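You operate a simulated robot arm through the tools that you are given. There is no shell and no other tool.

You run a simulated robot arm. Do the job below in one go: nothing can be reset, and whatever is moved stays where it is left.

TASK
Take the white beaker on the top of the side counter and put it away on the counter in front of the dish rack. Push the table drawer shut. Put the brown cloth on the pantry end of the dresser top. Take the lemon half and leave it on top of the green plantain chunk. Open the blue drawer, put the red clip on the top of the table away in the inside of the blue drawer and shut the drawer again. Fetch the red cup and set it on the top of the corner bench. Put the yellow plate in the inside of the water tank. Put the white flan mould on the top of the table away on the top of the small brown stand. Put the milk jug in the floor of the wash basin. Turn the cold dial to 5. The order is free. Set down upright: white beaker, red cup, white flan mould, milk jug.

The check looks at the end state, three seconds after you hand in, the way a careful person would. Anything else that was tipped, shoved, dropped, spilled or broken makes it a failure. Flat cloth is picked up by pressing the open fingertips on it (5 to 10 N) and closing them slowly along it; thin cloth reads only 2 to 8 mm in the jaws.

THE ROBOT
A 6-joint arm with a two-finger gripper on a trunk, on a base that drives. Base frame: it is fixed to the floor where the robot stands at the start and does not move with it; the origin is under the middle of the robot, x ahead of it, y to its left, z up. Units: cm, rad, N and s.
With the tool pointing down near the work surface it reaches from about 30 to 74 cm from the robot's upright axis, wherever it stands. Its first joint turns from -2.897 to 2.897 rad. Places, roughly: blue drawer [50, -110, 70]; brown cloth (8x6x3 cm) [-120, -120, 80]; cold dial [-300, -310, 150]; corner bench [50, 150, 90]; counter in front of the dish rack (40x23 cm) [-124, 136, 92]; floor of the wash basin [-410, -260, 80]; green plantain chunk (7x7x3 cm) [-160, -180, 80]; inside of the blue drawer [60, -110, 70]; inside of the water tank [-410, -220, 60]; lemon half (5x5x3 cm) [-130, -130, 80]; milk jug (13x9x12 cm) [-120, -170, 80]; pantry end of the dresser top [60, -190, 90]; red clip (2x10x2 cm) [-130, -150, 80]; red cup (11x7x8 cm) [-140, -90, 80]; table drawer [-110, -120, 70]; top of the small brown stand [-240, -10, 80]; white beaker (7x8x10 cm) [50, -10, 90]; white flan mould [-175, -200, 75]; yellow plate (20x20x3 cm) [-170, -150, 80]. Payload 1.57 kg.
The tool frame sits at the grasp point between the pads (the TCP): z along the fingers, y along the line on which they close. The tips reach 2.1 cm beyond it. The gripper opens to 7 cm. The gripper's body begins 5 cm behind the TCP.
Orientation is that of the tool frame in the base frame, as a unit quaternion [w, x, y, z]. With the fingers straight down and closing along the base's y, the tool's x points along the base's -x, its y along +y and its z along -z.

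THE INTERFACE
- The arm moves only by the tool send_rows. Its argument "targets" is a list of rows, each an object (a shift or turn left out is 0, a gripper value left out holds the last) with "delta_rot": the turn, a rotation vector about the base's x, y, z in units of 4 degrees (1.0 is 4 degrees), a list of three; "translation": the shift along the base's x, y, z in units of 25 mm (1.0 is 25 mm), a list of three; "jaw": the closure in counts, from 0 (fully open) to 255 (shut). In form: [{"delta_rot": [wx, wy, wz], "translation": [tx, ty, tz], "jaw": jaw}, ...]. A call has 1 to 20 rows; each row shifts and turns the commanded pose from where the row before left it. A call with a number of a shift or a turn outside -1 to 1 is refused whole. A row lasts 0.2 s, in which the tool goes at most 5 cm and 0.15 rad; a call with a longer step from one row to the next is refused whole, and so is a gripper value outside its range. Where a pose cannot be reached the arm comes as near as it can. A force on the tool above 40 N (or 10 N above the force at the start of the call, whichever is more), or a blocked arm, ends the call early, and 0.2 s more pass. The fingers move at their own pace and stop on an object; they squeeze with about 30 N. The grip force told is the motor's: it shows also when the fingers shut on nothing. Time passes only in rows, and 0.2 s behind the last, so rows that do not move let the fingers close. It gives the time, the measured TCP pose, the force on the tool (base axes), the opening and the grip force at its end, in the units of the frame above (readings bear some noise), with the torque about the TCP (base axes, N m) and any sound that the robot's microphone picked up.
- Cameras (640 x 400 px; columns grow to the right, rows downward): "scene" is now at [-0.34, 9.26, 148.44]; the picture's right is [-0.71, -0.70, 0.00], its down [-0.50, 0.51, -0.70] and it looks along [0.49, -0.50, -0.71] (base axes); focal length 295 px, centre (320, 200). "wrist" rides on the gripper at [7.9, 0.4, -8.1] in the tool frame; the picture's right is [-0.05, 1.00, 0.00], its down [-0.67, -0.04, -0.74] and it looks along [-0.74, -0.04, 0.67] (tool axes); focal length 256 px, centre (320, 200). There is no depth. A picture from a camera that has moved, and an enlarged one, comes with that camera's place and axes in the base frame and with its lens.
- get_image(camera): a new picture of that camera. The clock stands still meanwhile.
- steer(legs): drives the robot by 1 to 6 legs, each [ahead, left, turn to the left] in cm, cm and rad, along the robot's own axes; the way and the turn of a leg run together, so that a leg with both is an arc; at most 150 cm and 3.142 rad a leg. The arm and the cameras ride along, it lands a little off, and it stops where it bumps. It gives what a move gives.
- pan_tilt(pan, tilt): turns the head with the scene camera to pan (to the left, within 2.705 rad either way) and tilt (down, from -0.506 to 1.204), counted from straight ahead of the robot. It gives what a move gives.
- enlarge(camera, box): a new picture of the part [left, top, right, bottom] of that camera's present view, enlarged. The clock stands still meanwhile.
- finish_job(): hands the job in; it is judged then, once.

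Places have to be worked out from the pictures, the camera data and where the tool is seen. Open the gripper and draw the arm clear of the work before you hand the job in, unless the task says otherwise.

The tools are called after "Emit:" as a command line: name --argument value ..., lists and objects as JSON in quotes. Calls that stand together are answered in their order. send_rows: Moves the arm, as the interface text tells. Its arguments: {"type":"object","properties":{"targets":{"type":"array","items":{"type":"object","properties":{"delta_rot":{"type":"array","items":{"type":"number"}},"translation":{"type":"array","items":{"type":"number"}},"jaw":{"type":"number"}}}}},"required":["targets"]} The other tools are called the same way: steer (legs) drives the base; pan_tilt (pan, tilt) turns the head that bears the scene camera; get_image (camera) takes a picture; enlarge (camera, box) takes an enlarged picture of a part of a camera's view; finish_job () hands the job in.

At the start:

```text
clock: 0.0
eef_pos: [23.36, -29.47, 109.85]
orientation: [0.0, 0.0, 1.0, 0.0]
contact_force: [-1.1, -0.7, -0.3]
moment: [0.0, -0.02, 0.02]
opening: 7.01
grip_force: 0.0
robot x, y, heading: [0.12, -0.19, -0.005]
head pan, tilt: [-0.794, 0.792]
```

scene: 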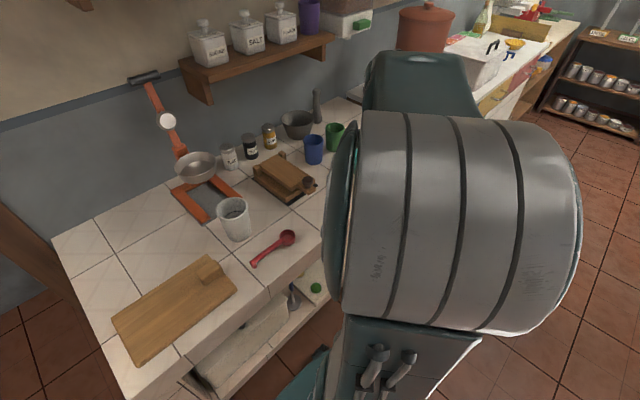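
wrist: 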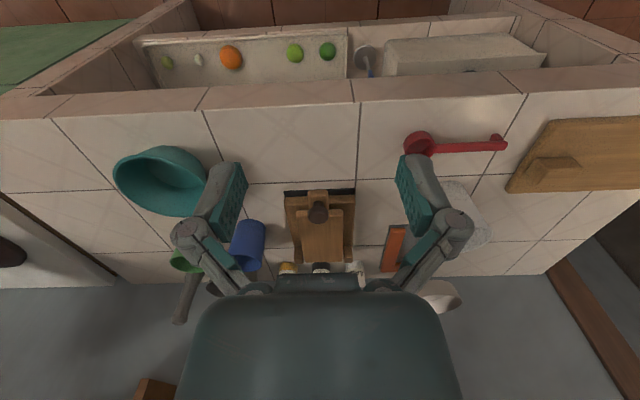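

The white beaker is visible on the side counter ahead of the robot. I first look around with the head to learn the room layout.

Emit:
pan_tilt --pan 0.0 --tilt 0.7

Emit:
get_image --camera "scene"

Emit:
pan_tilt --pan 1.2 --tilt 0.5

Emit:
get_image --camera "scene"

Emit:
pan_tilt --pan 2.4 --tilt 0.4

Emit:
get_image --camera "scene"

Emit:
pan_tilt --pan -2.4 --tilt 0.4

Emit:
get_image --camera "scene"

Emit:
pan_tilt --pan -1.4 --tilt 0.4

Emit:
get_image --camera "scene"

```text
clock: 1.1
eef_pos: [23.24, -29.48, 109.85]
orientation: [0.0, 0.0, 1.0, 0.001]
contact_force: [-0.4, 0.4, 0.4]
moment: [0.01, 0.01, -0.01]
opening: 6.99
grip_force: 0.1
robot x, y, heading: [0.27, 0.17, -0.001]
head pan, tilt: [0.0, 0.7]
```

```text
taken
camera scene: at [2.48, 15.04, 149.2], right [0.0, -1.0, 0.0], down [-0.64, 0.0, -0.76], along [0.76, 0.0, -0.64], focal length 295 px, centre (320, 200)
```

scene: 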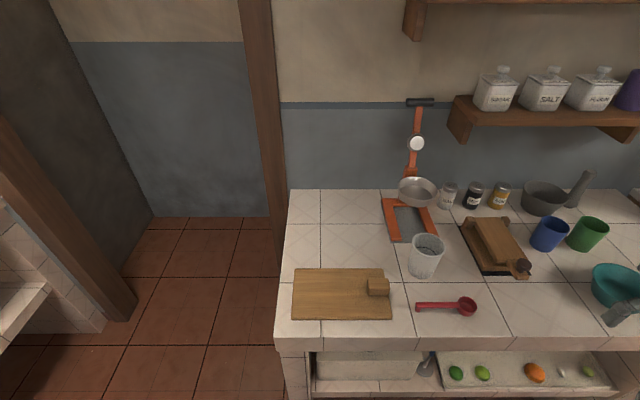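

```text
clock: 2.5
eef_pos: [23.25, -29.41, 109.86]
orientation: [0.0, 0.0, 1.0, 0.0]
contact_force: [-0.3, -1.1, -0.2]
moment: [0.02, -0.04, -0.03]
opening: 6.99
grip_force: 0.1
robot x, y, heading: [0.21, -0.04, 0.002]
head pan, tilt: [1.201, 0.499]
```

```text
taken
camera scene: at [-2.72, 23.53, 150.98], right [0.93, -0.36, 0.0], down [-0.17, -0.45, -0.88], along [0.32, 0.82, -0.48], focal length 295 px, centre (320, 200)
```

scene: 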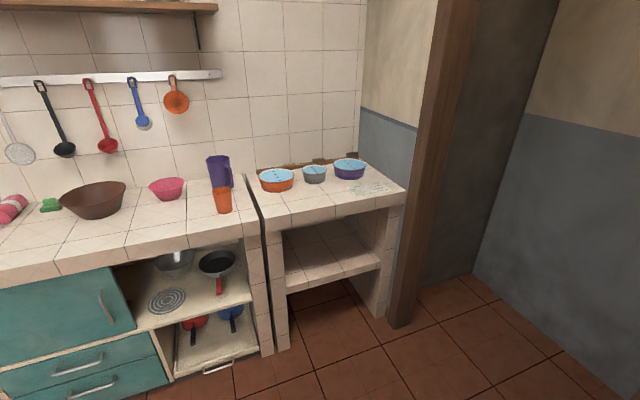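

```text
clock: 3.9
eef_pos: [23.39, -29.41, 109.74]
orientation: [-0.001, 0.0, 1.0, 0.0]
contact_force: [-0.4, -0.7, 0.4]
moment: [0.0, 0.04, -0.01]
opening: 7.0
grip_force: 0.2
robot x, y, heading: [0.01, 0.1, 0.001]
head pan, tilt: [2.4, 0.4]
```

```text
taken
camera scene: at [-12.85, 21.31, 151.9], right [0.68, 0.74, 0.0], down [0.29, -0.26, -0.92], along [-0.68, 0.62, -0.39], focal length 295 px, centre (320, 200)
```

scene: 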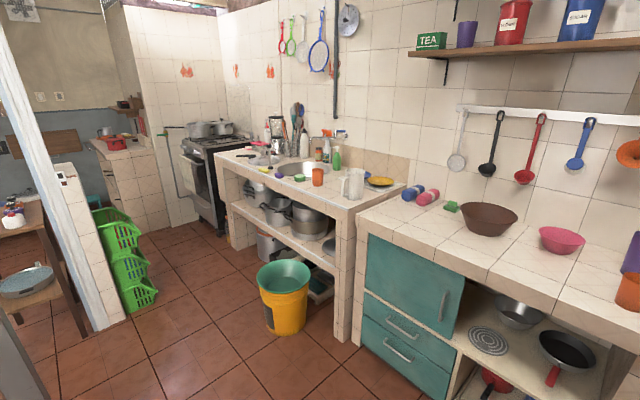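

```text
clock: 7.7
eef_pos: [23.35, -29.47, 109.82]
orientation: [0.001, 0.0, 1.0, 0.0]
contact_force: [0.1, 0.8, 0.6]
moment: [0.0, 0.04, 0.02]
opening: 7.0
grip_force: 0.1
robot x, y, heading: [-0.3, -0.33, -0.002]
head pan, tilt: [-2.4, 0.4]
```

```text
taken
camera scene: at [-12.85, 8.78, 151.9], right [-0.68, 0.74, 0.0], down [0.29, 0.26, -0.92], along [-0.68, -0.62, -0.39], focal length 295 px, centre (320, 200)
```

scene: 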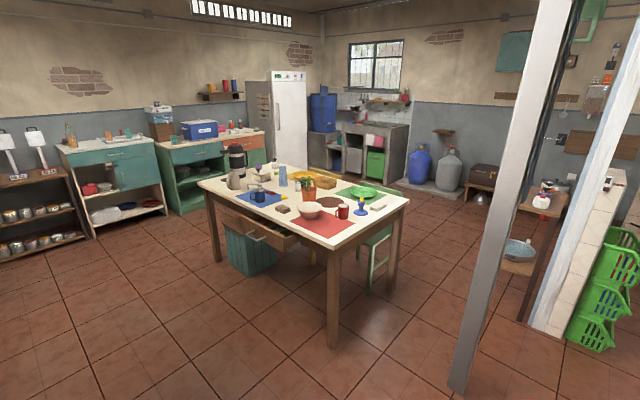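

```text
clock: 9.0
eef_pos: [23.35, -29.57, 109.88]
orientation: [0.0, 0.001, 1.0, 0.0]
contact_force: [0.6, 0.0, -0.7]
moment: [0.0, 0.01, -0.03]
opening: 7.02
grip_force: 0.1
robot x, y, heading: [0.22, 0.59, -0.005]
head pan, tilt: [-1.4, 0.4]
```

```text
taken
camera scene: at [-4.45, 5.91, 151.89], right [-0.99, -0.17, 0.0], down [-0.07, 0.38, -0.92], along [0.16, -0.91, -0.39], focal length 295 px, centre (320, 200)
```

scene: 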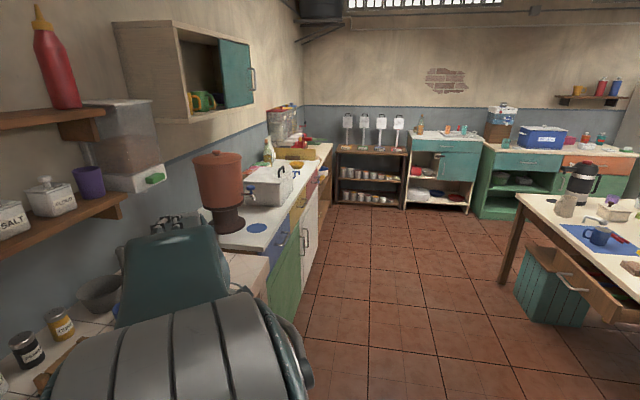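

The overview tells me where the counter, table, dresser, tank and fridge are. Next I look closely at the white beaker and its surroundings.

Emit:
pan_tilt --pan -0.3 --tilt 0.8

Emit:
get_image --camera "scene"

Emit:
enlarge --camera "scene" --box '[200, 120, 420, 280]'

Emit:
enlarge --camera "wrist" --box '[340, 100, 640, 300]'

```text
clock: 10.3
eef_pos: [23.28, -29.5, 109.89]
orientation: [0.001, 0.0, 1.0, 0.0]
contact_force: [0.6, -1.6, 0.7]
moment: [0.03, -0.02, 0.01]
opening: 6.98
grip_force: 0.1
robot x, y, heading: [-0.14, -0.19, 0.0]
head pan, tilt: [-0.3, 0.799]
```

```text
taken
camera scene: at [1.69, 12.65, 148.38], right [-0.3, -0.96, 0.0], down [-0.68, 0.21, -0.7], along [0.67, -0.21, -0.72], focal length 295 px, centre (320, 200)
```

scene: 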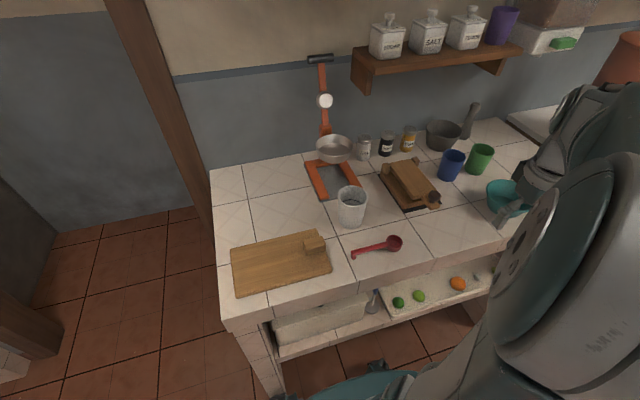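

```text
2.50 times, centred on (310, 200) of scene
camera zoom: at [1.69, 12.65, 148.38], right [-0.3, -0.96, 0.0], down [-0.68, 0.21, -0.7], along [0.67, -0.21, -0.72], focal length 737 px, centre (345, 200)
```

zoom: 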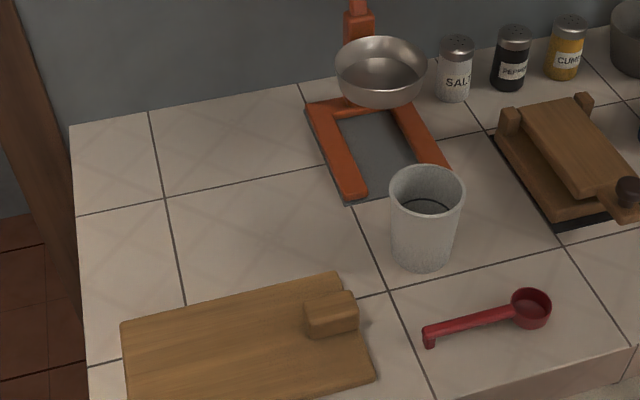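

```text
2.00 times, centred on (490, 200) of wrist
camera zoom: at [15.38, -28.99, 117.9], right [0.05, 1.0, 0.0], down [0.67, -0.04, 0.74], along [0.74, -0.04, -0.67], focal length 512 px, centre (-20, 200)
```

zoom: 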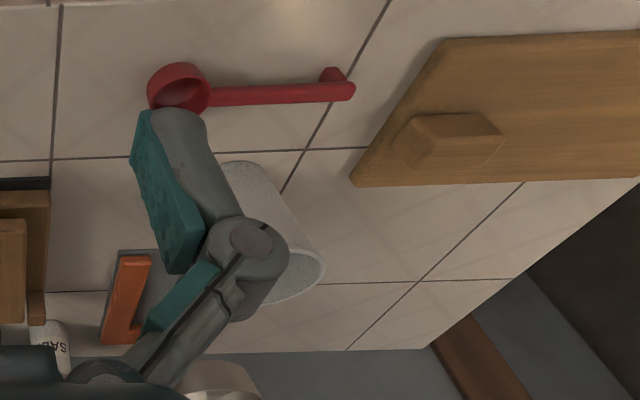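

From the scene and wrist views together I put the counter top at z≈89 and the beaker at about (47, -10), with its rim near z≈99. I move the gripper above its left rim and check.

Emit:
send_rows --targets '[{"translation": [0.9, 0.9, 0.15]}, {"translation": [0.9, 0.9, 0.15]}, {"translation": [0.9, 0.9, 0.15]}, {"translation": [0.9, 0.9, 0.15]}, {"translation": [0.9, 0.9, 0.15]}, {"translation": [0.9, 0.9, 0.15]}, {"translation": [0.9, 0.9, 0.15]}, {"translation": [0.9, 0.9, 0.15]}, {"translation": [0.9, 0.9, 0]}, {"translation": [0.9, 0.9, 0]}, {}]'

Emit:
get_image --camera "wrist"

Emit:
get_image --camera "scene"

```text
clock: 12.7
eef_pos: [45.83, -6.98, 112.88]
orientation: [-0.001, 0.0, 1.0, 0.0]
contact_force: [0.1, 0.0, 0.8]
moment: [0.02, 0.04, 0.02]
opening: 7.01
grip_force: 0.1
robot x, y, heading: [0.1, -0.16, -0.002]
head pan, tilt: [-0.3, 0.799]
```

```text
taken
camera wrist: at [37.87, -6.51, 120.91], right [0.05, 1.0, 0.0], down [0.67, -0.04, 0.74], along [0.74, -0.04, -0.67], focal length 256 px, centre (320, 200)
```

wrist: 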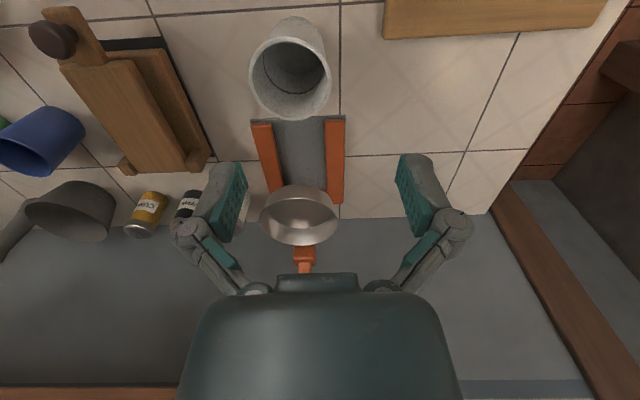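

```text
taken
camera scene: at [1.77, 12.76, 148.37], right [-0.3, -0.96, 0.0], down [-0.69, 0.21, -0.7], along [0.67, -0.21, -0.72], focal length 295 px, centre (320, 200)
```

scene: 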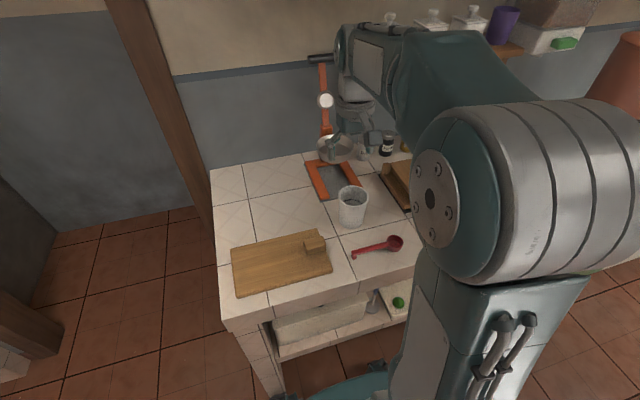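

The rim centre is now measured at (46.9, -9.5, 99). I take a rim grasp on its left (+y) wall with the jaw half closed, and lower over the wall.

Emit:
send_rows --targets '[{"translation": [0.44, 0.33, 0], "jaw": 110}, {"jaw": 110}, {"translation": [0, 0, -0.8]}, {"translation": [0, 0, -0.8]}, {"translation": [0, 0, -0.8]}, {}]'

Emit:
get_image --camera "wrist"

Emit:
get_image --camera "scene"

```text
clock: 14.1
eef_pos: [47.09, -6.14, 106.78]
orientation: [-0.001, 0.0, 1.0, 0.0]
contact_force: [0.0, 0.2, 0.1]
moment: [0.05, 0.03, 0.02]
opening: 3.99
grip_force: 0.0
robot x, y, heading: [-0.05, -0.13, 0.002]
head pan, tilt: [-0.3, 0.799]
```

```text
taken
camera wrist: at [39.09, -5.64, 114.81], right [0.05, 1.0, 0.0], down [0.67, -0.04, 0.74], along [0.74, -0.04, -0.67], focal length 256 px, centre (320, 200)
```

wrist: 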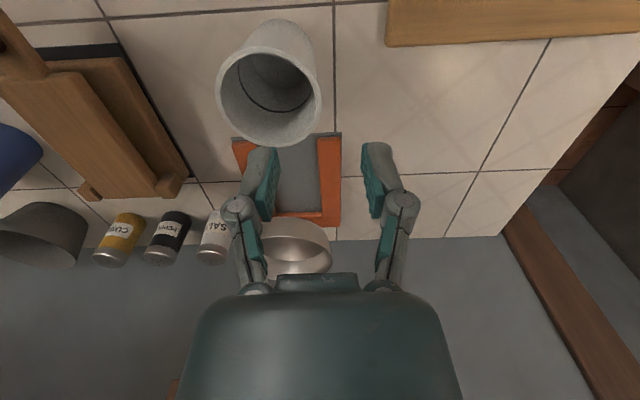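

```text
taken
camera scene: at [1.78, 12.74, 148.37], right [-0.3, -0.96, 0.0], down [-0.69, 0.21, -0.7], along [0.67, -0.21, -0.72], focal length 295 px, centre (320, 200)
```

scene: 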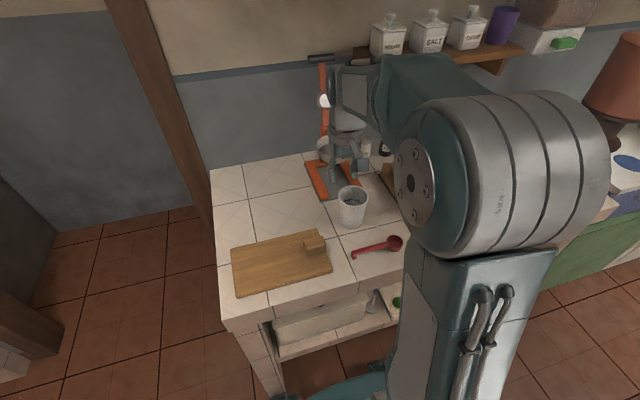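

The wall lies between the fingers: rim spans y −12.6 to −6.0 and the TCP is at −6.1. I descend to z≈97 and close.

Emit:
send_rows --targets '[{"translation": [-0.16, 0, -0.7]}, {"translation": [0, 0, -0.8]}, {"translation": [0, 0, -0.8]}, {"translation": [0, 0, -0.8]}, {"translation": [0, 0, -0.7]}, {}, {"jaw": 160}, {"jaw": 200}, {"jaw": 255}, {"jaw": 255}, {}]'

Emit:
get_image --camera "wrist"

```text
clock: 16.5
eef_pos: [46.59, -6.03, 97.4]
orientation: [0.0, 0.0, 1.0, 0.0]
contact_force: [-0.6, -3.4, 10.1]
moment: [-0.56, 0.15, 0.06]
opening: 0.69
grip_force: 30.1
robot x, y, heading: [0.13, -0.15, -0.001]
head pan, tilt: [-0.3, 0.799]
```

```text
taken
camera wrist: at [38.66, -5.56, 105.52], right [0.05, 1.0, 0.0], down [0.67, -0.04, 0.75], along [0.74, -0.04, -0.67], focal length 256 px, centre (320, 200)
```

wrist: 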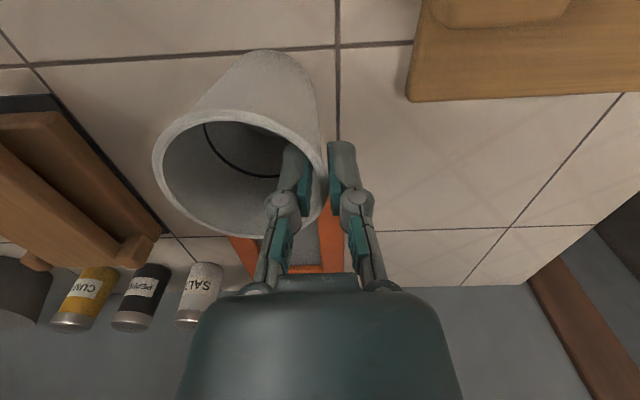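

The wall is held at 0.69 cm opening with 30 N. I lift slowly and check.

Emit:
send_rows --targets '[{"translation": [0, 0, 0.3]}, {"translation": [0, 0, 0.4]}, {"translation": [0, 0, 0.5]}, {"translation": [0, 0, 0.6]}, {}]'

Emit:
get_image --camera "wrist"

Emit:
get_image --camera "scene"

```text
clock: 17.7
eef_pos: [46.69, -6.09, 102.13]
orientation: [-0.001, -0.001, 1.0, -0.001]
contact_force: [0.0, 0.3, -0.6]
moment: [0.02, -0.01, -0.02]
opening: 0.66
grip_force: 29.9
robot x, y, heading: [-0.25, 0.3, 0.0]
head pan, tilt: [-0.3, 0.799]
```

```text
taken
camera wrist: at [38.7, -5.61, 110.09], right [0.05, 1.0, 0.0], down [0.67, -0.04, 0.74], along [0.74, -0.04, -0.67], focal length 256 px, centre (320, 200)
```

wrist: 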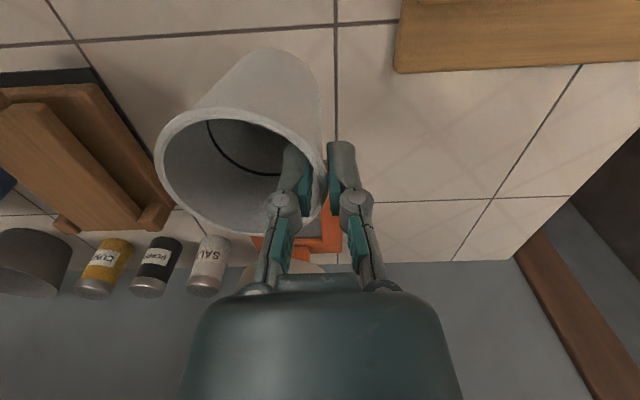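

```text
taken
camera scene: at [1.78, 12.75, 148.37], right [-0.3, -0.96, 0.0], down [-0.69, 0.21, -0.7], along [0.67, -0.21, -0.72], focal length 295 px, centre (320, 200)
```

scene: 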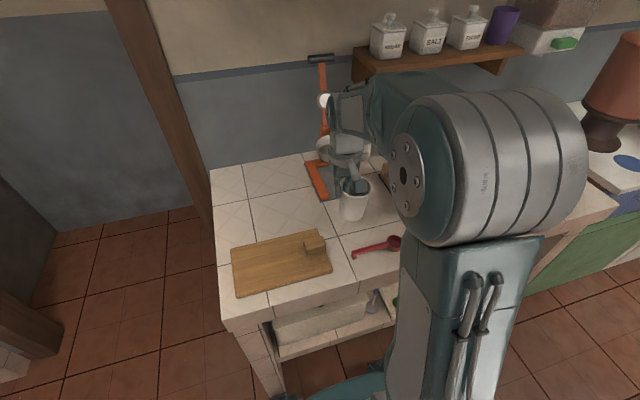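

The beaker hangs level in the grip. I raise it and draw it in towards the trunk before driving to the dish-rack counter.

Emit:
send_rows --targets '[{"translation": [0, 0, 0.8]}, {"translation": [0, 0, 0.8]}, {"translation": [-0.2, 0, 0.8]}, {"translation": [-0.4, 0, 0.8]}, {"translation": [-0.5, 0, 0.8]}, {"translation": [-0.5, 0, 0.8]}, {"translation": [-0.5, 0, 0.6]}, {"translation": [-0.5, 0, 0.4]}, {"translation": [-0.5, 0, 0]}, {"translation": [-0.5, 0, 0]}, {}]'

Emit:
pan_tilt --pan 0.3 --tilt 1.2

Emit:
get_image --camera "scene"

```text
clock: 20.1
eef_pos: [37.36, -5.96, 116.27]
orientation: [0.0, 0.0, 1.0, 0.0]
contact_force: [0.3, 0.7, -0.6]
moment: [0.04, 0.02, 0.04]
opening: 0.66
grip_force: 30.0
robot x, y, heading: [0.03, -0.04, -0.002]
head pan, tilt: [-0.3, 0.799]
```

```text
clock: 21.1
eef_pos: [37.45, -6.0, 116.18]
orientation: [0.0, 0.0, 1.0, 0.0]
contact_force: [0.0, -1.4, 0.2]
moment: [0.03, 0.02, 0.02]
opening: 0.64
grip_force: 30.3
robot x, y, heading: [-0.06, -0.11, 0.004]
head pan, tilt: [0.3, 1.201]
```

```text
taken
camera scene: at [-0.64, 16.79, 145.6], right [0.29, -0.96, 0.0], down [-0.89, -0.28, -0.36], along [0.35, 0.11, -0.93], focal length 295 px, centre (320, 200)
```

scene: 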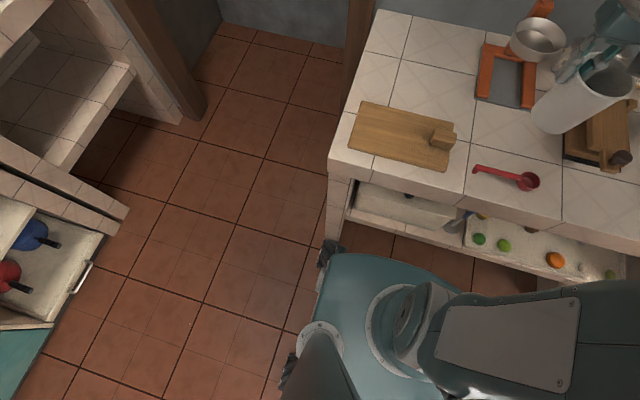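

The base is about 30 cm long in front and 22 cm to each side. I back off from the side counter, then turn left towards the dish-rack counter and look.

Emit:
steer --legs '[[-60, 0, 0], [0, 0, 1.57]]'

Emit:
pan_tilt --pan 0.5 --tilt 0.6

Emit:
get_image --camera "scene"

```text
clock: 28.4
eef_pos: [-55.06, 37.46, 116.32]
orientation: [0.0, 0.724, -0.69, 0.0]
contact_force: [0.4, -0.3, -1.1]
moment: [-0.01, 0.04, 0.01]
opening: 0.68
grip_force: 30.6
robot x, y, heading: [-59.42, -0.31, 1.621]
head pan, tilt: [0.3, 1.201]
```

```text
clock: 29.4
eef_pos: [-55.03, 37.64, 116.26]
orientation: [0.0, 0.724, -0.69, 0.0]
contact_force: [0.6, 0.3, -1.5]
moment: [-0.02, 0.02, 0.04]
opening: 0.68
grip_force: 29.9
robot x, y, heading: [-58.91, -0.11, 1.617]
head pan, tilt: [0.499, 0.6]
```

```text
taken
camera scene: at [-79.09, 0.45, 150.05], right [0.85, 0.52, 0.0], down [0.29, -0.48, -0.82], along [-0.43, 0.7, -0.57], focal length 295 px, centre (320, 200)
```

scene: 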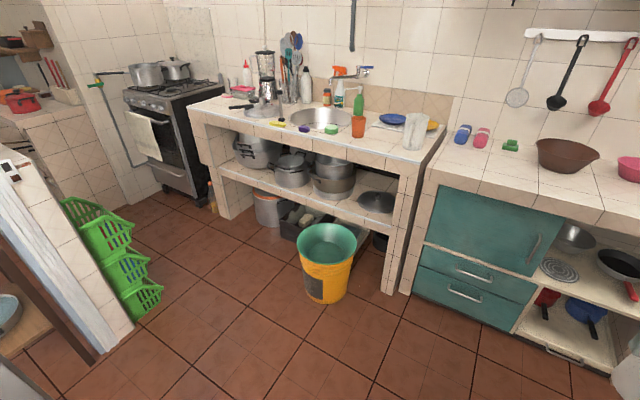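

Zooming on the counter in front of the rack.

Emit:
enlarge --camera "scene" --box '[230, 60, 470, 210]'

```text
2.67 times, centred on (350, 135) of scene
camera zoom: at [-79.09, 0.45, 150.05], right [0.85, 0.52, 0.0], down [0.29, -0.48, -0.82], along [-0.43, 0.7, -0.57], focal length 786 px, centre (240, 373)
```

zoom: 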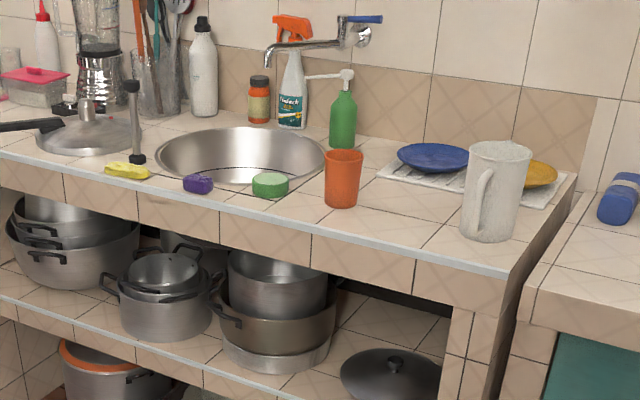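

The free spot lies between the orange cup (≈-135,129) and the white jug (≈-108,130), in front of the rack. I drive to about (-93, 78), keeping clear of the bucket at (-135,100).

Emit:
steer --legs '[[0, 30, -0.04], [76, 0, 0]]'

Emit:
pan_tilt --pan 0.3 --tilt 0.8

Emit:
get_image --camera "scene"

Emit:
get_image --camera "wrist"

```text
clock: 35.2
eef_pos: [-87.16, 113.45, 116.26]
orientation: [0.0, 0.72, -0.694, 0.0]
contact_force: [-0.3, -0.1, -0.3]
moment: [0.0, -0.04, 0.03]
opening: 0.65
grip_force: 30.1
robot x, y, heading: [-91.56, 76.18, 1.616]
head pan, tilt: [0.499, 0.6]
```

```text
clock: 36.0
eef_pos: [-87.23, 113.38, 116.34]
orientation: [0.0, 0.72, -0.694, 0.0]
contact_force: [-0.3, -0.5, -1.6]
moment: [-0.01, 0.03, 0.01]
opening: 0.64
grip_force: 30.0
robot x, y, heading: [-91.63, 75.56, 1.61]
head pan, tilt: [0.3, 0.799]
```

```text
taken
camera scene: at [-109.8, 76.61, 148.37], right [0.94, 0.33, 0.0], down [0.24, -0.68, -0.7], along [-0.23, 0.66, -0.72], focal length 295 px, centre (320, 200)
```

scene: 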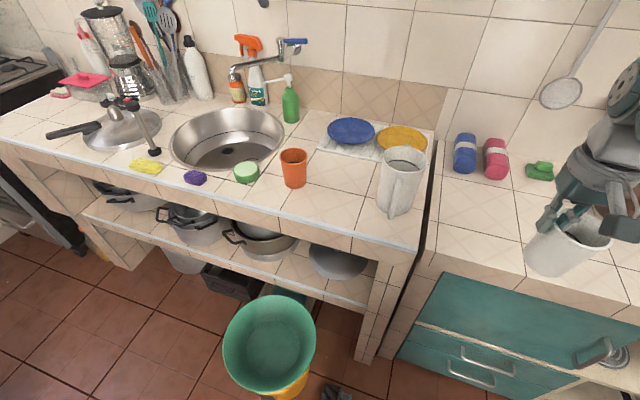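

```text
taken
camera wrist: at [-87.29, 105.55, 124.29], right [-1.0, 0.02, 0.0], down [0.01, 0.67, 0.74], along [0.01, 0.74, -0.67], focal length 256 px, centre (320, 200)
```

wrist: 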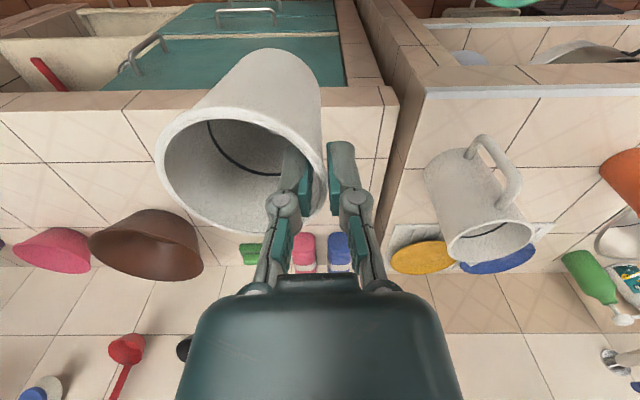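

Both cameras agree on a counter top of z≈92, the jug at (-109,133) and the cup at (-137,133). I carry the beaker over the front of the counter to TCP (-126, 133), staying high.

Emit:
send_rows --targets '[{"translation": [-0.95, 0, 0.3]}, {"translation": [-0.98, 0, 0.3]}, {"translation": [-0.98, 0, 0.3]}, {"translation": [-0.98, 0, 0.3]}, {"translation": [-0.98, 0, 0.3]}, {"translation": [-0.98, 0, 0.2]}, {"translation": [-0.98, 0, 0]}, {"translation": [-0.98, 0, 0]}, {"translation": [-0.98, 0.5, 0]}, {"translation": [-0.98, 0.8, 0]}, {"translation": [-0.98, 1, 0]}, {"translation": [-0.98, 1, 0]}, {"translation": [-0.98, 1, 0]}, {"translation": [-0.98, 1, 0]}, {"translation": [-0.98, 1, 0]}, {"translation": [-0.9, 1, 0]}, {"translation": [0, 0.7, 0]}, {}]'

Emit:
get_image --camera "wrist"

Emit:
get_image --camera "scene"

```text
clock: 39.8
eef_pos: [-124.67, 130.74, 118.56]
orientation: [0.0, 0.719, -0.695, 0.001]
contact_force: [0.0, -0.5, -0.4]
moment: [0.02, 0.01, -0.05]
opening: 0.66
grip_force: 30.0
out of reach, approached as far as the arm can: row 16, 17
robot x, y, heading: [-91.73, 75.77, 1.608]
head pan, tilt: [0.3, 0.799]
```

```text
taken
camera wrist: at [-124.81, 122.99, 126.5], right [-1.0, 0.02, 0.0], down [0.01, 0.67, 0.74], along [0.01, 0.74, -0.67], focal length 256 px, centre (320, 200)
```

wrist: 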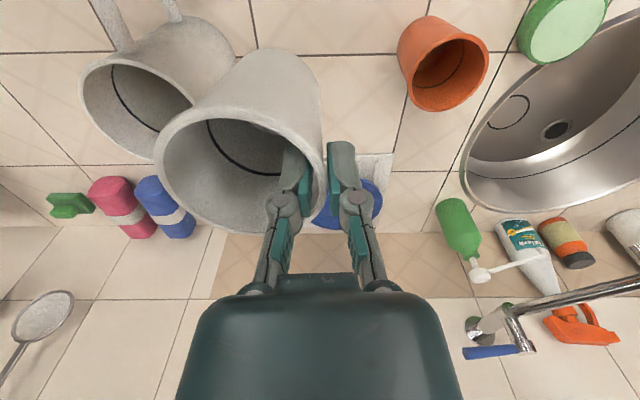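

```text
taken
camera scene: at [-109.92, 76.73, 148.35], right [0.94, 0.33, 0.0], down [0.24, -0.68, -0.7], along [-0.23, 0.66, -0.72], focal length 295 px, centre (320, 200)
```

scene: 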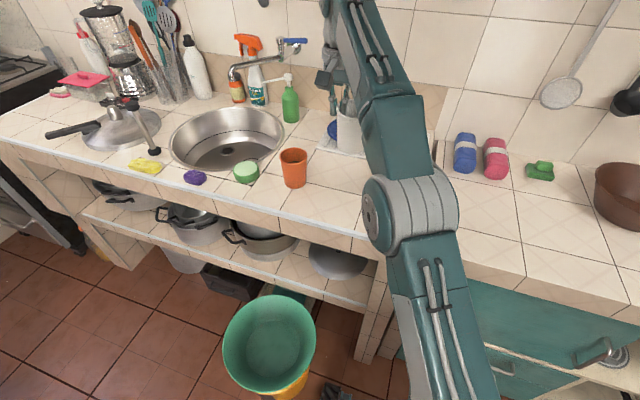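

The arm is at its reach limit at this height, but lower down it will reach farther. The gap between jug (left edge -114) and cup (right edge -132) is centred at -123, so I lower first and check the position.

Emit:
send_rows --targets '[{"translation": [-0.2, 0, -0.7]}, {"translation": [-0.2, 0, -0.7]}, {"translation": [-0.1, 0, -0.7]}, {"translation": [0, 0, -0.7]}, {"translation": [0, 0, -0.7]}, {}]'

Emit:
get_image --camera "wrist"

```text
clock: 41.2
eef_pos: [-125.96, 130.82, 109.73]
orientation: [0.0, 0.72, -0.694, 0.0]
contact_force: [-0.1, -0.2, -0.1]
moment: [0.01, 0.04, 0.0]
opening: 0.65
grip_force: 30.4
robot x, y, heading: [-91.62, 75.65, 1.607]
head pan, tilt: [0.3, 0.799]
```

```text
taken
camera wrist: at [-126.04, 122.9, 117.83], right [-1.0, 0.02, 0.0], down [0.01, 0.67, 0.74], along [0.01, 0.74, -0.67], focal length 256 px, centre (320, 200)
```

wrist: 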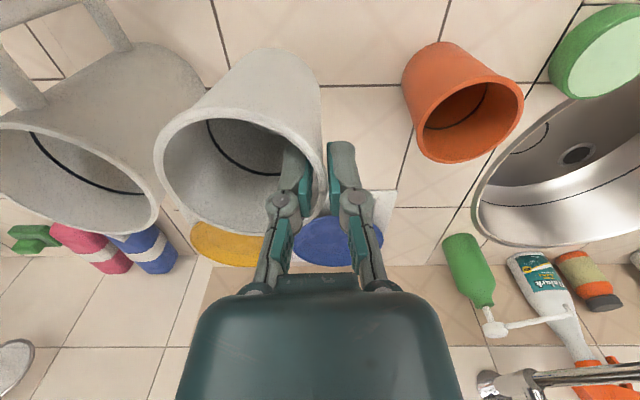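

Position is good; clearance to the jug and cup is visible. I lower to just above the counter, then in fine steps.

Emit:
send_rows --targets '[{"translation": [-0.05, 0.2, -0.6]}, {"translation": [0, 0.2, -0.6]}, {"translation": [0, 0.1, -0.6]}, {"translation": [0, 0, -0.6]}, {"translation": [0, 0, -0.4]}, {}]'

Emit:
get_image --camera "wrist"

Emit:
get_image --camera "scene"

```text
clock: 42.6
eef_pos: [-126.09, 131.96, 102.76]
orientation: [0.0, 0.72, -0.694, 0.001]
contact_force: [0.4, 0.6, 0.0]
moment: [-0.01, 0.01, -0.02]
opening: 0.67
grip_force: 30.0
robot x, y, heading: [-92.0, 75.71, 1.605]
head pan, tilt: [0.3, 0.799]
```

```text
taken
camera wrist: at [-126.23, 124.1, 110.93], right [-1.0, 0.02, 0.0], down [0.01, 0.67, 0.74], along [0.01, 0.74, -0.67], focal length 256 px, centre (320, 200)
```

wrist: 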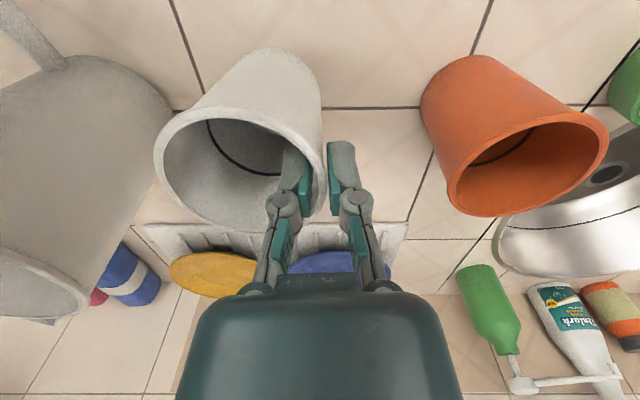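

```text
taken
camera scene: at [-110.02, 76.73, 148.34], right [0.94, 0.33, 0.0], down [0.24, -0.68, -0.7], along [-0.23, 0.66, -0.72], focal length 295 px, centre (320, 200)
```

scene: 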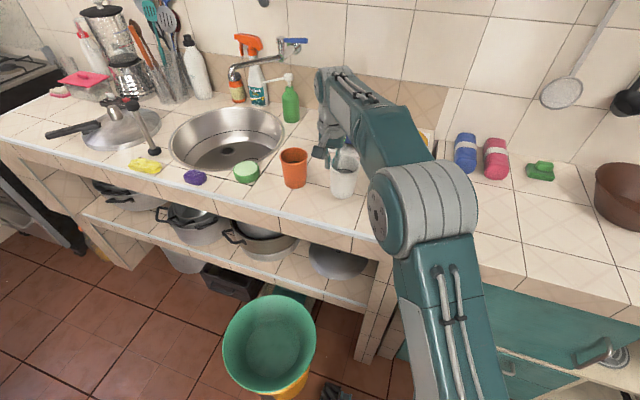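

Now fine steps down, watching the contact force.

Emit:
send_rows --targets '[{"translation": [0, 0, -0.15]}, {"translation": [0, 0, -0.15]}, {"translation": [0, 0, -0.15]}, {"translation": [0, 0, -0.15]}, {"translation": [0, 0, -0.1]}, {}]'

```text
clock: 44.0
eef_pos: [-125.84, 132.01, 101.21]
orientation: [0.0, 0.72, -0.694, 0.002]
contact_force: [0.2, 0.2, -1.0]
moment: [0.04, 0.02, -0.01]
opening: 0.65
grip_force: 30.0
robot x, y, heading: [-91.78, 75.85, 1.604]
head pan, tilt: [0.3, 0.799]
```

Emit:
send_rows --targets '[{"translation": [0, 0, -0.1]}, {"translation": [0, 0, -0.1]}, {"translation": [0, 0, -0.1]}, {"translation": [0, 0, -0.1]}, {"translation": [0, 0, -0.1]}, {}]'

```text
clock: 45.4
eef_pos: [-125.88, 132.07, 99.81]
orientation: [-0.001, 0.72, -0.694, 0.0]
contact_force: [-9.3, 1.7, 23.1]
moment: [0.02, -0.41, -0.01]
opening: 0.68
grip_force: 29.8
robot x, y, heading: [-91.9, 75.87, 1.609]
head pan, tilt: [0.3, 0.799]
```

The beaker touches down (23 N at z≈99.8). I ease up a hair to unload, then open gently.

Emit:
send_rows --targets '[{"translation": [0, 0, 0.06]}, {}, {"jaw": 225}, {"jaw": 205}, {"jaw": 185}, {"jaw": 165}, {"jaw": 155}, {}]'

Emit:
get_image --camera "wrist"

```text
clock: 47.2
eef_pos: [-125.67, 132.02, 99.9]
orientation: [0.0, 0.72, -0.694, 0.001]
contact_force: [-0.2, -0.4, 0.4]
moment: [0.01, 0.0, -0.03]
opening: 2.73
grip_force: 0.0
robot x, y, heading: [-91.87, 75.61, 1.608]
head pan, tilt: [0.3, 0.799]
```

```text
taken
camera wrist: at [-125.98, 124.17, 107.99], right [-1.0, 0.02, 0.0], down [0.01, 0.67, 0.74], along [0.01, 0.74, -0.67], focal length 256 px, centre (320, 200)
```

wrist: 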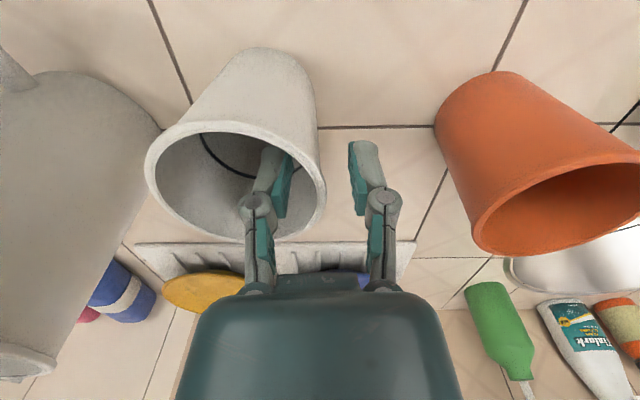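

Released; the beaker stands free. I rise straight up and check with the scene camera.

Emit:
send_rows --targets '[{"translation": [0, 0, 0.4]}, {"translation": [0, 0, 0.8]}, {"translation": [0, 0, 0.9]}, {"translation": [0, 0, 0.9]}, {"translation": [0, 0, 0.9]}, {"translation": [0, -0.5, 0.9]}, {"translation": [0.5, -0.9, 0.5]}, {"translation": [0.9, -0.9, 0]}, {"translation": [0.9, -0.9, 0]}, {"translation": [0.9, -0.9, 0]}, {"translation": [0.9, -0.9, 0]}, {"translation": [0.9, -0.9, 0]}, {"translation": [0.9, -0.9, 0]}, {"translation": [0.9, -0.5, 0]}, {"translation": [0.9, 0, 0]}, {"translation": [0.9, 0, 0]}, {"translation": [0.9, 0, 0]}, {}]'

Emit:
get_image --camera "scene"

```text
clock: 51.0
eef_pos: [-102.12, 113.92, 113.16]
orientation: [-0.001, 0.72, -0.694, 0.001]
contact_force: [0.6, -0.1, -0.4]
moment: [0.04, 0.0, 0.01]
opening: 2.73
grip_force: 0.1
robot x, y, heading: [-91.63, 75.96, 1.606]
head pan, tilt: [0.3, 0.799]
```

```text
taken
camera scene: at [-109.84, 76.61, 148.36], right [0.94, 0.33, 0.0], down [0.24, -0.68, -0.7], along [-0.23, 0.66, -0.72], focal length 295 px, centre (320, 200)
```

scene: 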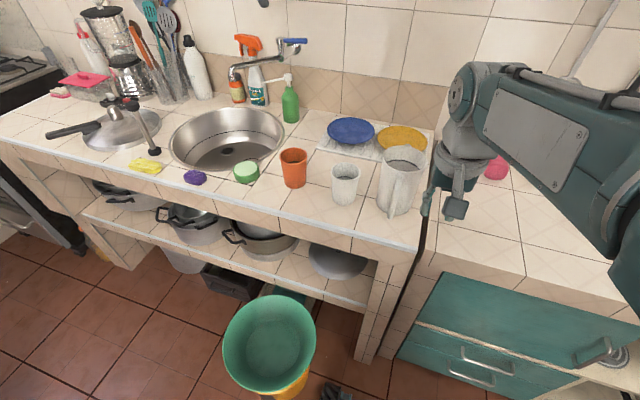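

The beaker stands upright between cup and jug. Next I drive to the table: back away, turn to face −x and look over the table.

Emit:
steer --legs '[[-75, 0, 0], [0, -30, 0], [0, 0, 1.54]]'

Emit:
pan_tilt --pan 0.7 --tilt 0.5

Emit:
get_image --camera "scene"

```text
clock: 60.4
eef_pos: [-96.89, -6.51, 113.2]
orientation: [-0.001, 1.0, -0.01, 0.0]
contact_force: [0.2, -0.7, -0.2]
moment: [0.01, 0.01, -0.02]
opening: 2.73
grip_force: 0.0
robot x, y, heading: [-58.01, 1.65, 3.122]
head pan, tilt: [0.3, 0.799]
```

```text
clock: 61.3
eef_pos: [-96.91, -6.37, 113.18]
orientation: [-0.001, 1.0, -0.01, 0.0]
contact_force: [0.6, -0.2, -0.1]
moment: [-0.04, -0.01, 0.0]
opening: 2.74
grip_force: 0.0
robot x, y, heading: [-58.36, 1.75, 3.12]
head pan, tilt: [0.7, 0.499]
```

```text
taken
camera scene: at [-59.75, -19.91, 150.95], right [-0.63, 0.78, 0.0], down [0.37, 0.3, -0.88], along [-0.68, -0.55, -0.48], focal length 295 px, centre (320, 200)
```

scene: 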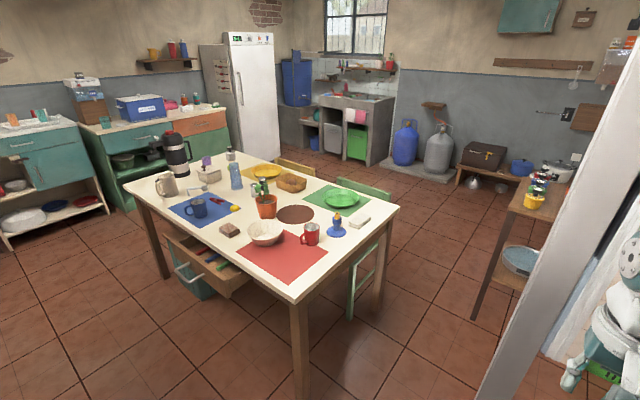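

Emit:
enlarge --camera "scene" --box '[120, 120, 420, 310]'

Emit:
enlarge --camera "scene" --box '[130, 140, 290, 240]'

Emit:
enlarge --camera "scene" --box '[200, 20, 420, 170]'

Emit:
enlarge --camera "scene" --box '[440, 120, 640, 260]'

```text
2.11 times, centred on (270, 215) of scene
camera zoom: at [-59.75, -19.91, 150.95], right [-0.63, 0.78, 0.0], down [0.37, 0.3, -0.88], along [-0.68, -0.55, -0.48], focal length 621 px, centre (425, 168)
```

zoom: 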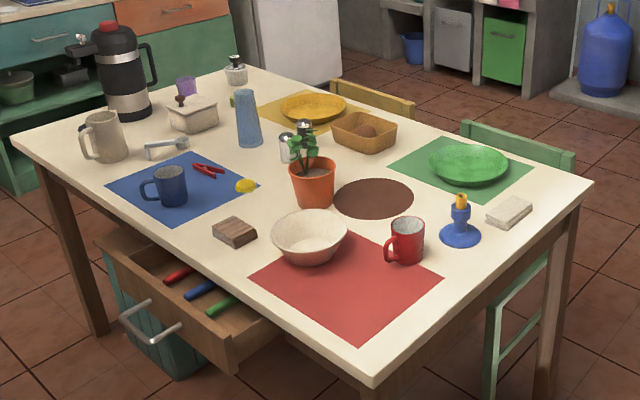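

```text
4.00 times, centred on (210, 190) of scene
camera zoom: at [-59.75, -19.91, 150.95], right [-0.63, 0.78, 0.0], down [0.37, 0.3, -0.88], along [-0.68, -0.55, -0.48], focal length 1179 px, centre (760, 240)
```

zoom: 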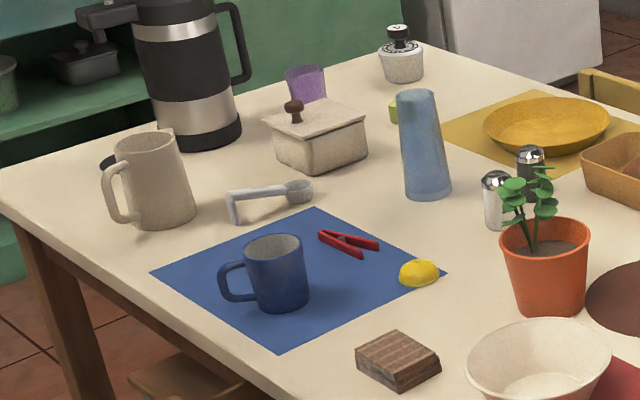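

```text
2.67 times, centred on (310, 95) of scene
camera zoom: at [-59.75, -19.91, 150.95], right [-0.63, 0.78, 0.0], down [0.37, 0.3, -0.88], along [-0.68, -0.55, -0.48], focal length 786 px, centre (347, 480)
```

zoom: 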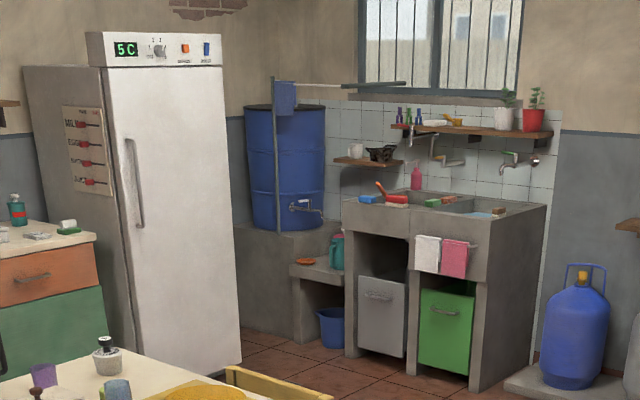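

```text
2.86 times, centred on (540, 190) of scene
camera zoom: at [-59.75, -19.91, 150.95], right [-0.63, 0.78, 0.0], down [0.37, 0.3, -0.88], along [-0.68, -0.55, -0.48], focal length 842 px, centre (-309, 229)
```

zoom: 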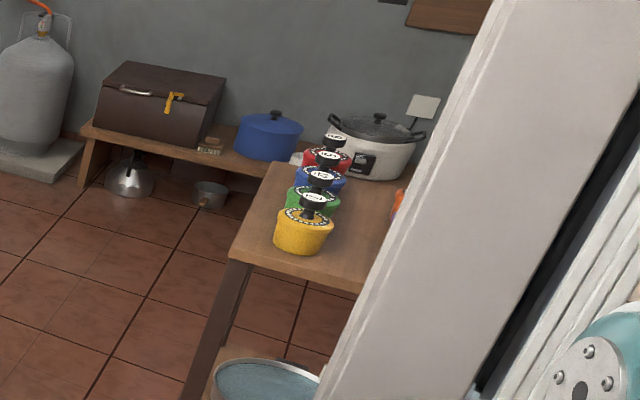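

The table spans about x −186…−107 and y −207…−69, top z≈76; the flan mould is the white lidded pot at its far end. I drive to the drawer side to push the drawer shut first.

Emit:
steer --legs '[[-13, 0, 0], [0, 122, 0.02]]'

Emit:
pan_tilt --pan 0.0 --tilt 0.75

Emit:
get_image --camera "scene"

Emit:
get_image --camera "wrist"

```text
clock: 68.5
eef_pos: [-85.07, -133.69, 113.19]
orientation: [0.0, 1.0, 0.001, 0.0]
contact_force: [0.3, -0.7, 0.9]
moment: [0.0, 0.02, -0.01]
opening: 2.75
grip_force: 0.2
robot x, y, heading: [-46.55, -124.83, -3.138]
head pan, tilt: [0.7, 0.499]
```

```text
clock: 69.6
eef_pos: [-85.01, -133.96, 113.12]
orientation: [-0.001, 1.0, 0.001, 0.0]
contact_force: [-0.6, -0.6, -0.4]
moment: [0.05, 0.0, 0.0]
opening: 2.74
grip_force: 0.1
robot x, y, heading: [-46.32, -124.16, -3.141]
head pan, tilt: [0.0, 0.75]
```

```text
taken
camera scene: at [-48.92, -140.62, 148.76], right [0.0, 1.0, 0.0], down [0.68, 0.0, -0.73], along [-0.73, 0.0, -0.68], focal length 295 px, centre (320, 200)
```

scene: 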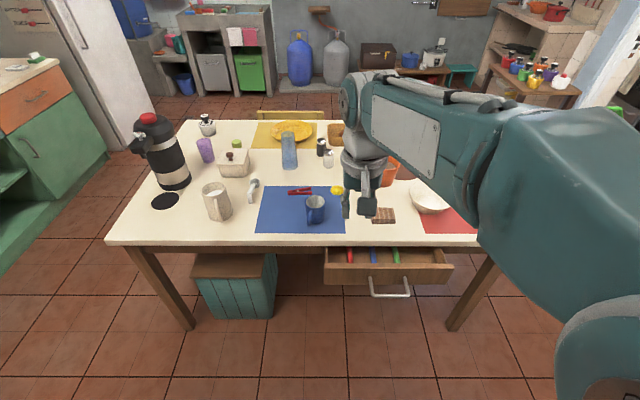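

```text
taken
camera wrist: at [-77.14, -134.25, 121.25], right [-0.05, -1.0, 0.0], down [-0.67, 0.03, 0.74], along [-0.74, 0.04, -0.67], focal length 256 px, centre (320, 200)
```

wrist: 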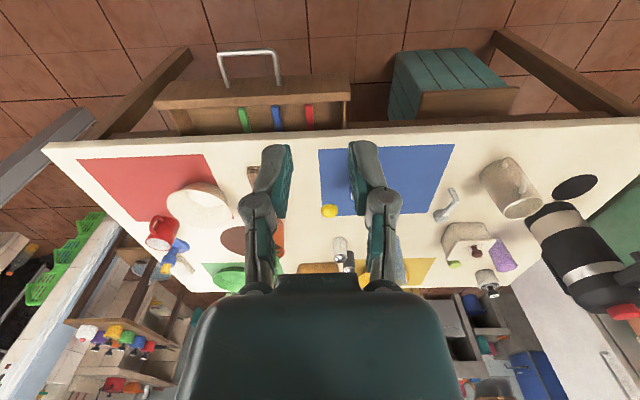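

From the two views: drawer front at x≈-101 (y −139…−99), its handle bar at about (-94.7,-119.3,66), table edge x≈-108.5. I close the fingers, tilt the tool 30° forward and bring it in front of the handle.

Emit:
send_rows --targets '[{"translation": [0, 0.58, -0.9], "delta_rot": [0, 0.75, 0], "jaw": 255}, {"translation": [0, 0.58, -0.9], "delta_rot": [0, 0.75, 0]}, {"translation": [0, 0.58, -0.9], "delta_rot": [0, 0.75, 0]}, {"translation": [0, 0.58, -0.9], "delta_rot": [0, 0.75, 0]}, {"translation": [0, 0.58, -0.9], "delta_rot": [0, 0.75, 0]}, {"translation": [0, 0.58, -0.9], "delta_rot": [0, 0.75, 0]}, {"translation": [0, 0.58, -0.9], "delta_rot": [0, 0.75, 0]}, {"translation": [0, 0.58, -0.9], "delta_rot": [0, 0.75, 0]}, {"translation": [0, 0.58, -0.9], "delta_rot": [0, 0.75, 0]}, {"translation": [0, 0.58, -0.9], "delta_rot": [0, 0.75, 0]}, {"translation": [0, 0, -0.9]}, {"translation": [0, 0, -0.9]}, {"translation": [0, 0, -0.9]}, {"translation": [0, 0, -0.9]}, {"translation": [0, 0, -0.9]}, {"translation": [0, 0, -0.9]}, {"translation": [0, 0, -0.9]}, {"translation": [0, 0, -0.9]}, {}]'

Emit:
get_image --camera "scene"

Emit:
get_image --camera "wrist"

```text
clock: 73.6
eef_pos: [-87.88, -120.59, 78.68]
orientation: [0.014, 0.967, -0.001, -0.255]
contact_force: [-0.7, 0.0, 0.6]
moment: [0.02, 0.01, 0.0]
opening: 0.0
grip_force: 28.4
out of reach, approached as far as the arm can: row 10, 11, 12, 13, 16, 17, 18
robot x, y, heading: [-46.76, -125.01, -3.141]
head pan, tilt: [0.0, 0.75]
```

```text
taken
camera scene: at [-48.98, -140.55, 148.77], right [0.0, 1.0, 0.0], down [0.68, 0.0, -0.73], along [-0.73, 0.0, -0.68], focal length 295 px, centre (320, 200)
```

scene: 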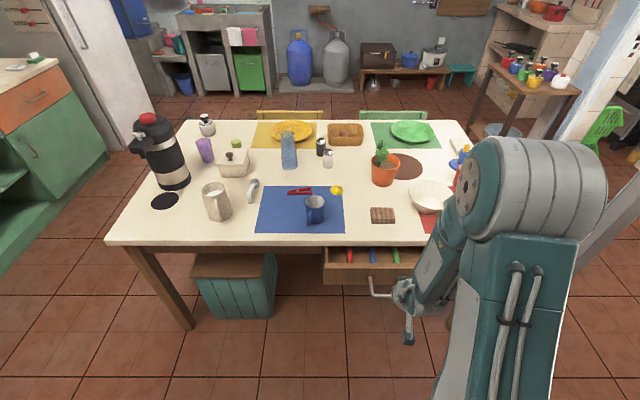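

```text
taken
camera wrist: at [-76.96, -120.69, 81.86], right [-0.04, -1.0, 0.05], down [-0.21, 0.06, 0.98], along [-0.98, 0.03, -0.22], focal length 256 px, centre (320, 200)
```

wrist: 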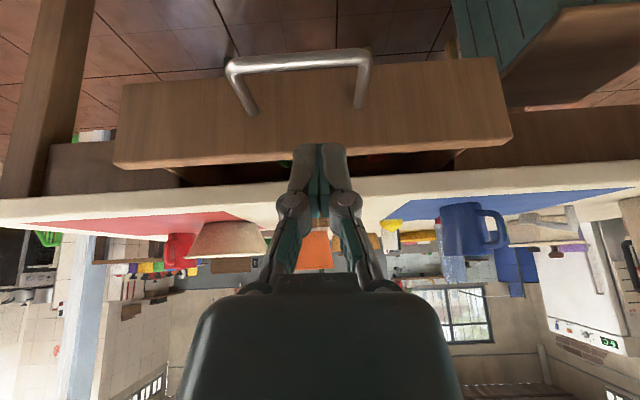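

The arm cannot fold closely enough here, so I back the robot 18 cm to work at a longer reach. The handle is confirmed at z≈66, y≈-119.

Emit:
steer --legs '[[-18, 0, 0]]'

Emit:
send_rows --targets '[{"translation": [-0.5, 0.2, -0.5]}, {"translation": [-0.5, 0.2, -0.5]}, {"translation": [-0.8, 0, -0.8]}, {"translation": [-0.8, 0, -0.8]}, {"translation": [-0.8, 0, -0.8]}, {"translation": [-0.8, 0, -0.8]}, {"translation": [-0.8, 0, -0.8]}, {}]'

Emit:
get_image --camera "wrist"

Emit:
get_image --camera "scene"

```text
clock: 75.1
eef_pos: [-70.01, -120.4, 78.79]
orientation: [0.013, 0.967, -0.001, -0.255]
contact_force: [0.5, 0.5, -0.2]
moment: [0.02, 0.05, -0.04]
opening: 0.0
grip_force: 28.5
robot x, y, heading: [-28.57, -124.4, -3.136]
head pan, tilt: [0.0, 0.75]
```

```text
clock: 76.9
eef_pos: [-82.4, -119.34, 66.45]
orientation: [0.014, 0.967, -0.002, -0.254]
contact_force: [-0.2, 0.2, 0.8]
moment: [-0.03, 0.0, 0.02]
opening: 0.01
grip_force: 28.8
robot x, y, heading: [-28.31, -124.75, -3.141]
head pan, tilt: [0.0, 0.75]
```

```text
taken
camera wrist: at [-71.59, -119.58, 69.61], right [-0.04, -1.0, 0.05], down [-0.21, 0.06, 0.98], along [-0.98, 0.03, -0.22], focal length 256 px, centre (320, 200)
```

wrist: 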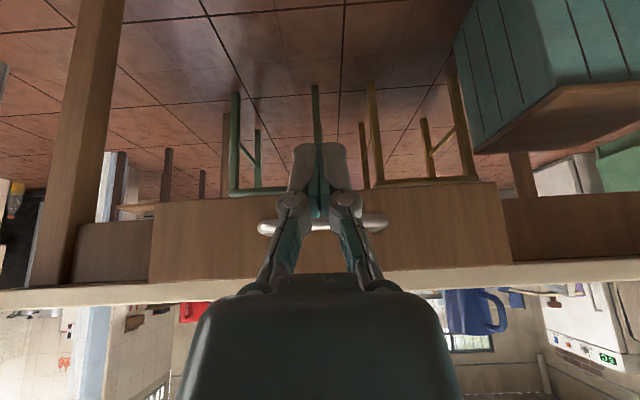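

```text
taken
camera scene: at [-31.22, -140.49, 148.77], right [0.0, 1.0, 0.0], down [0.68, 0.0, -0.73], along [-0.73, 0.0, -0.68], focal length 295 px, centre (320, 200)
```

scene: 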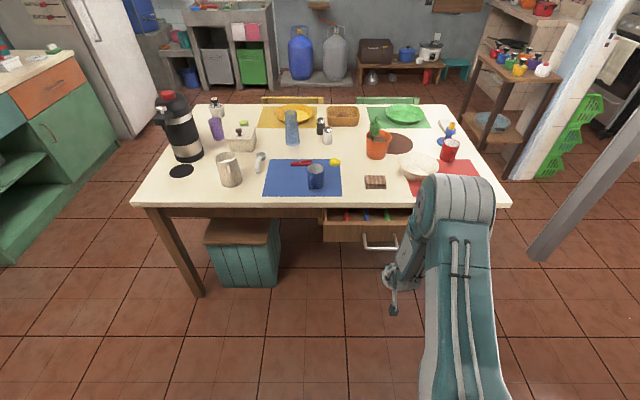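

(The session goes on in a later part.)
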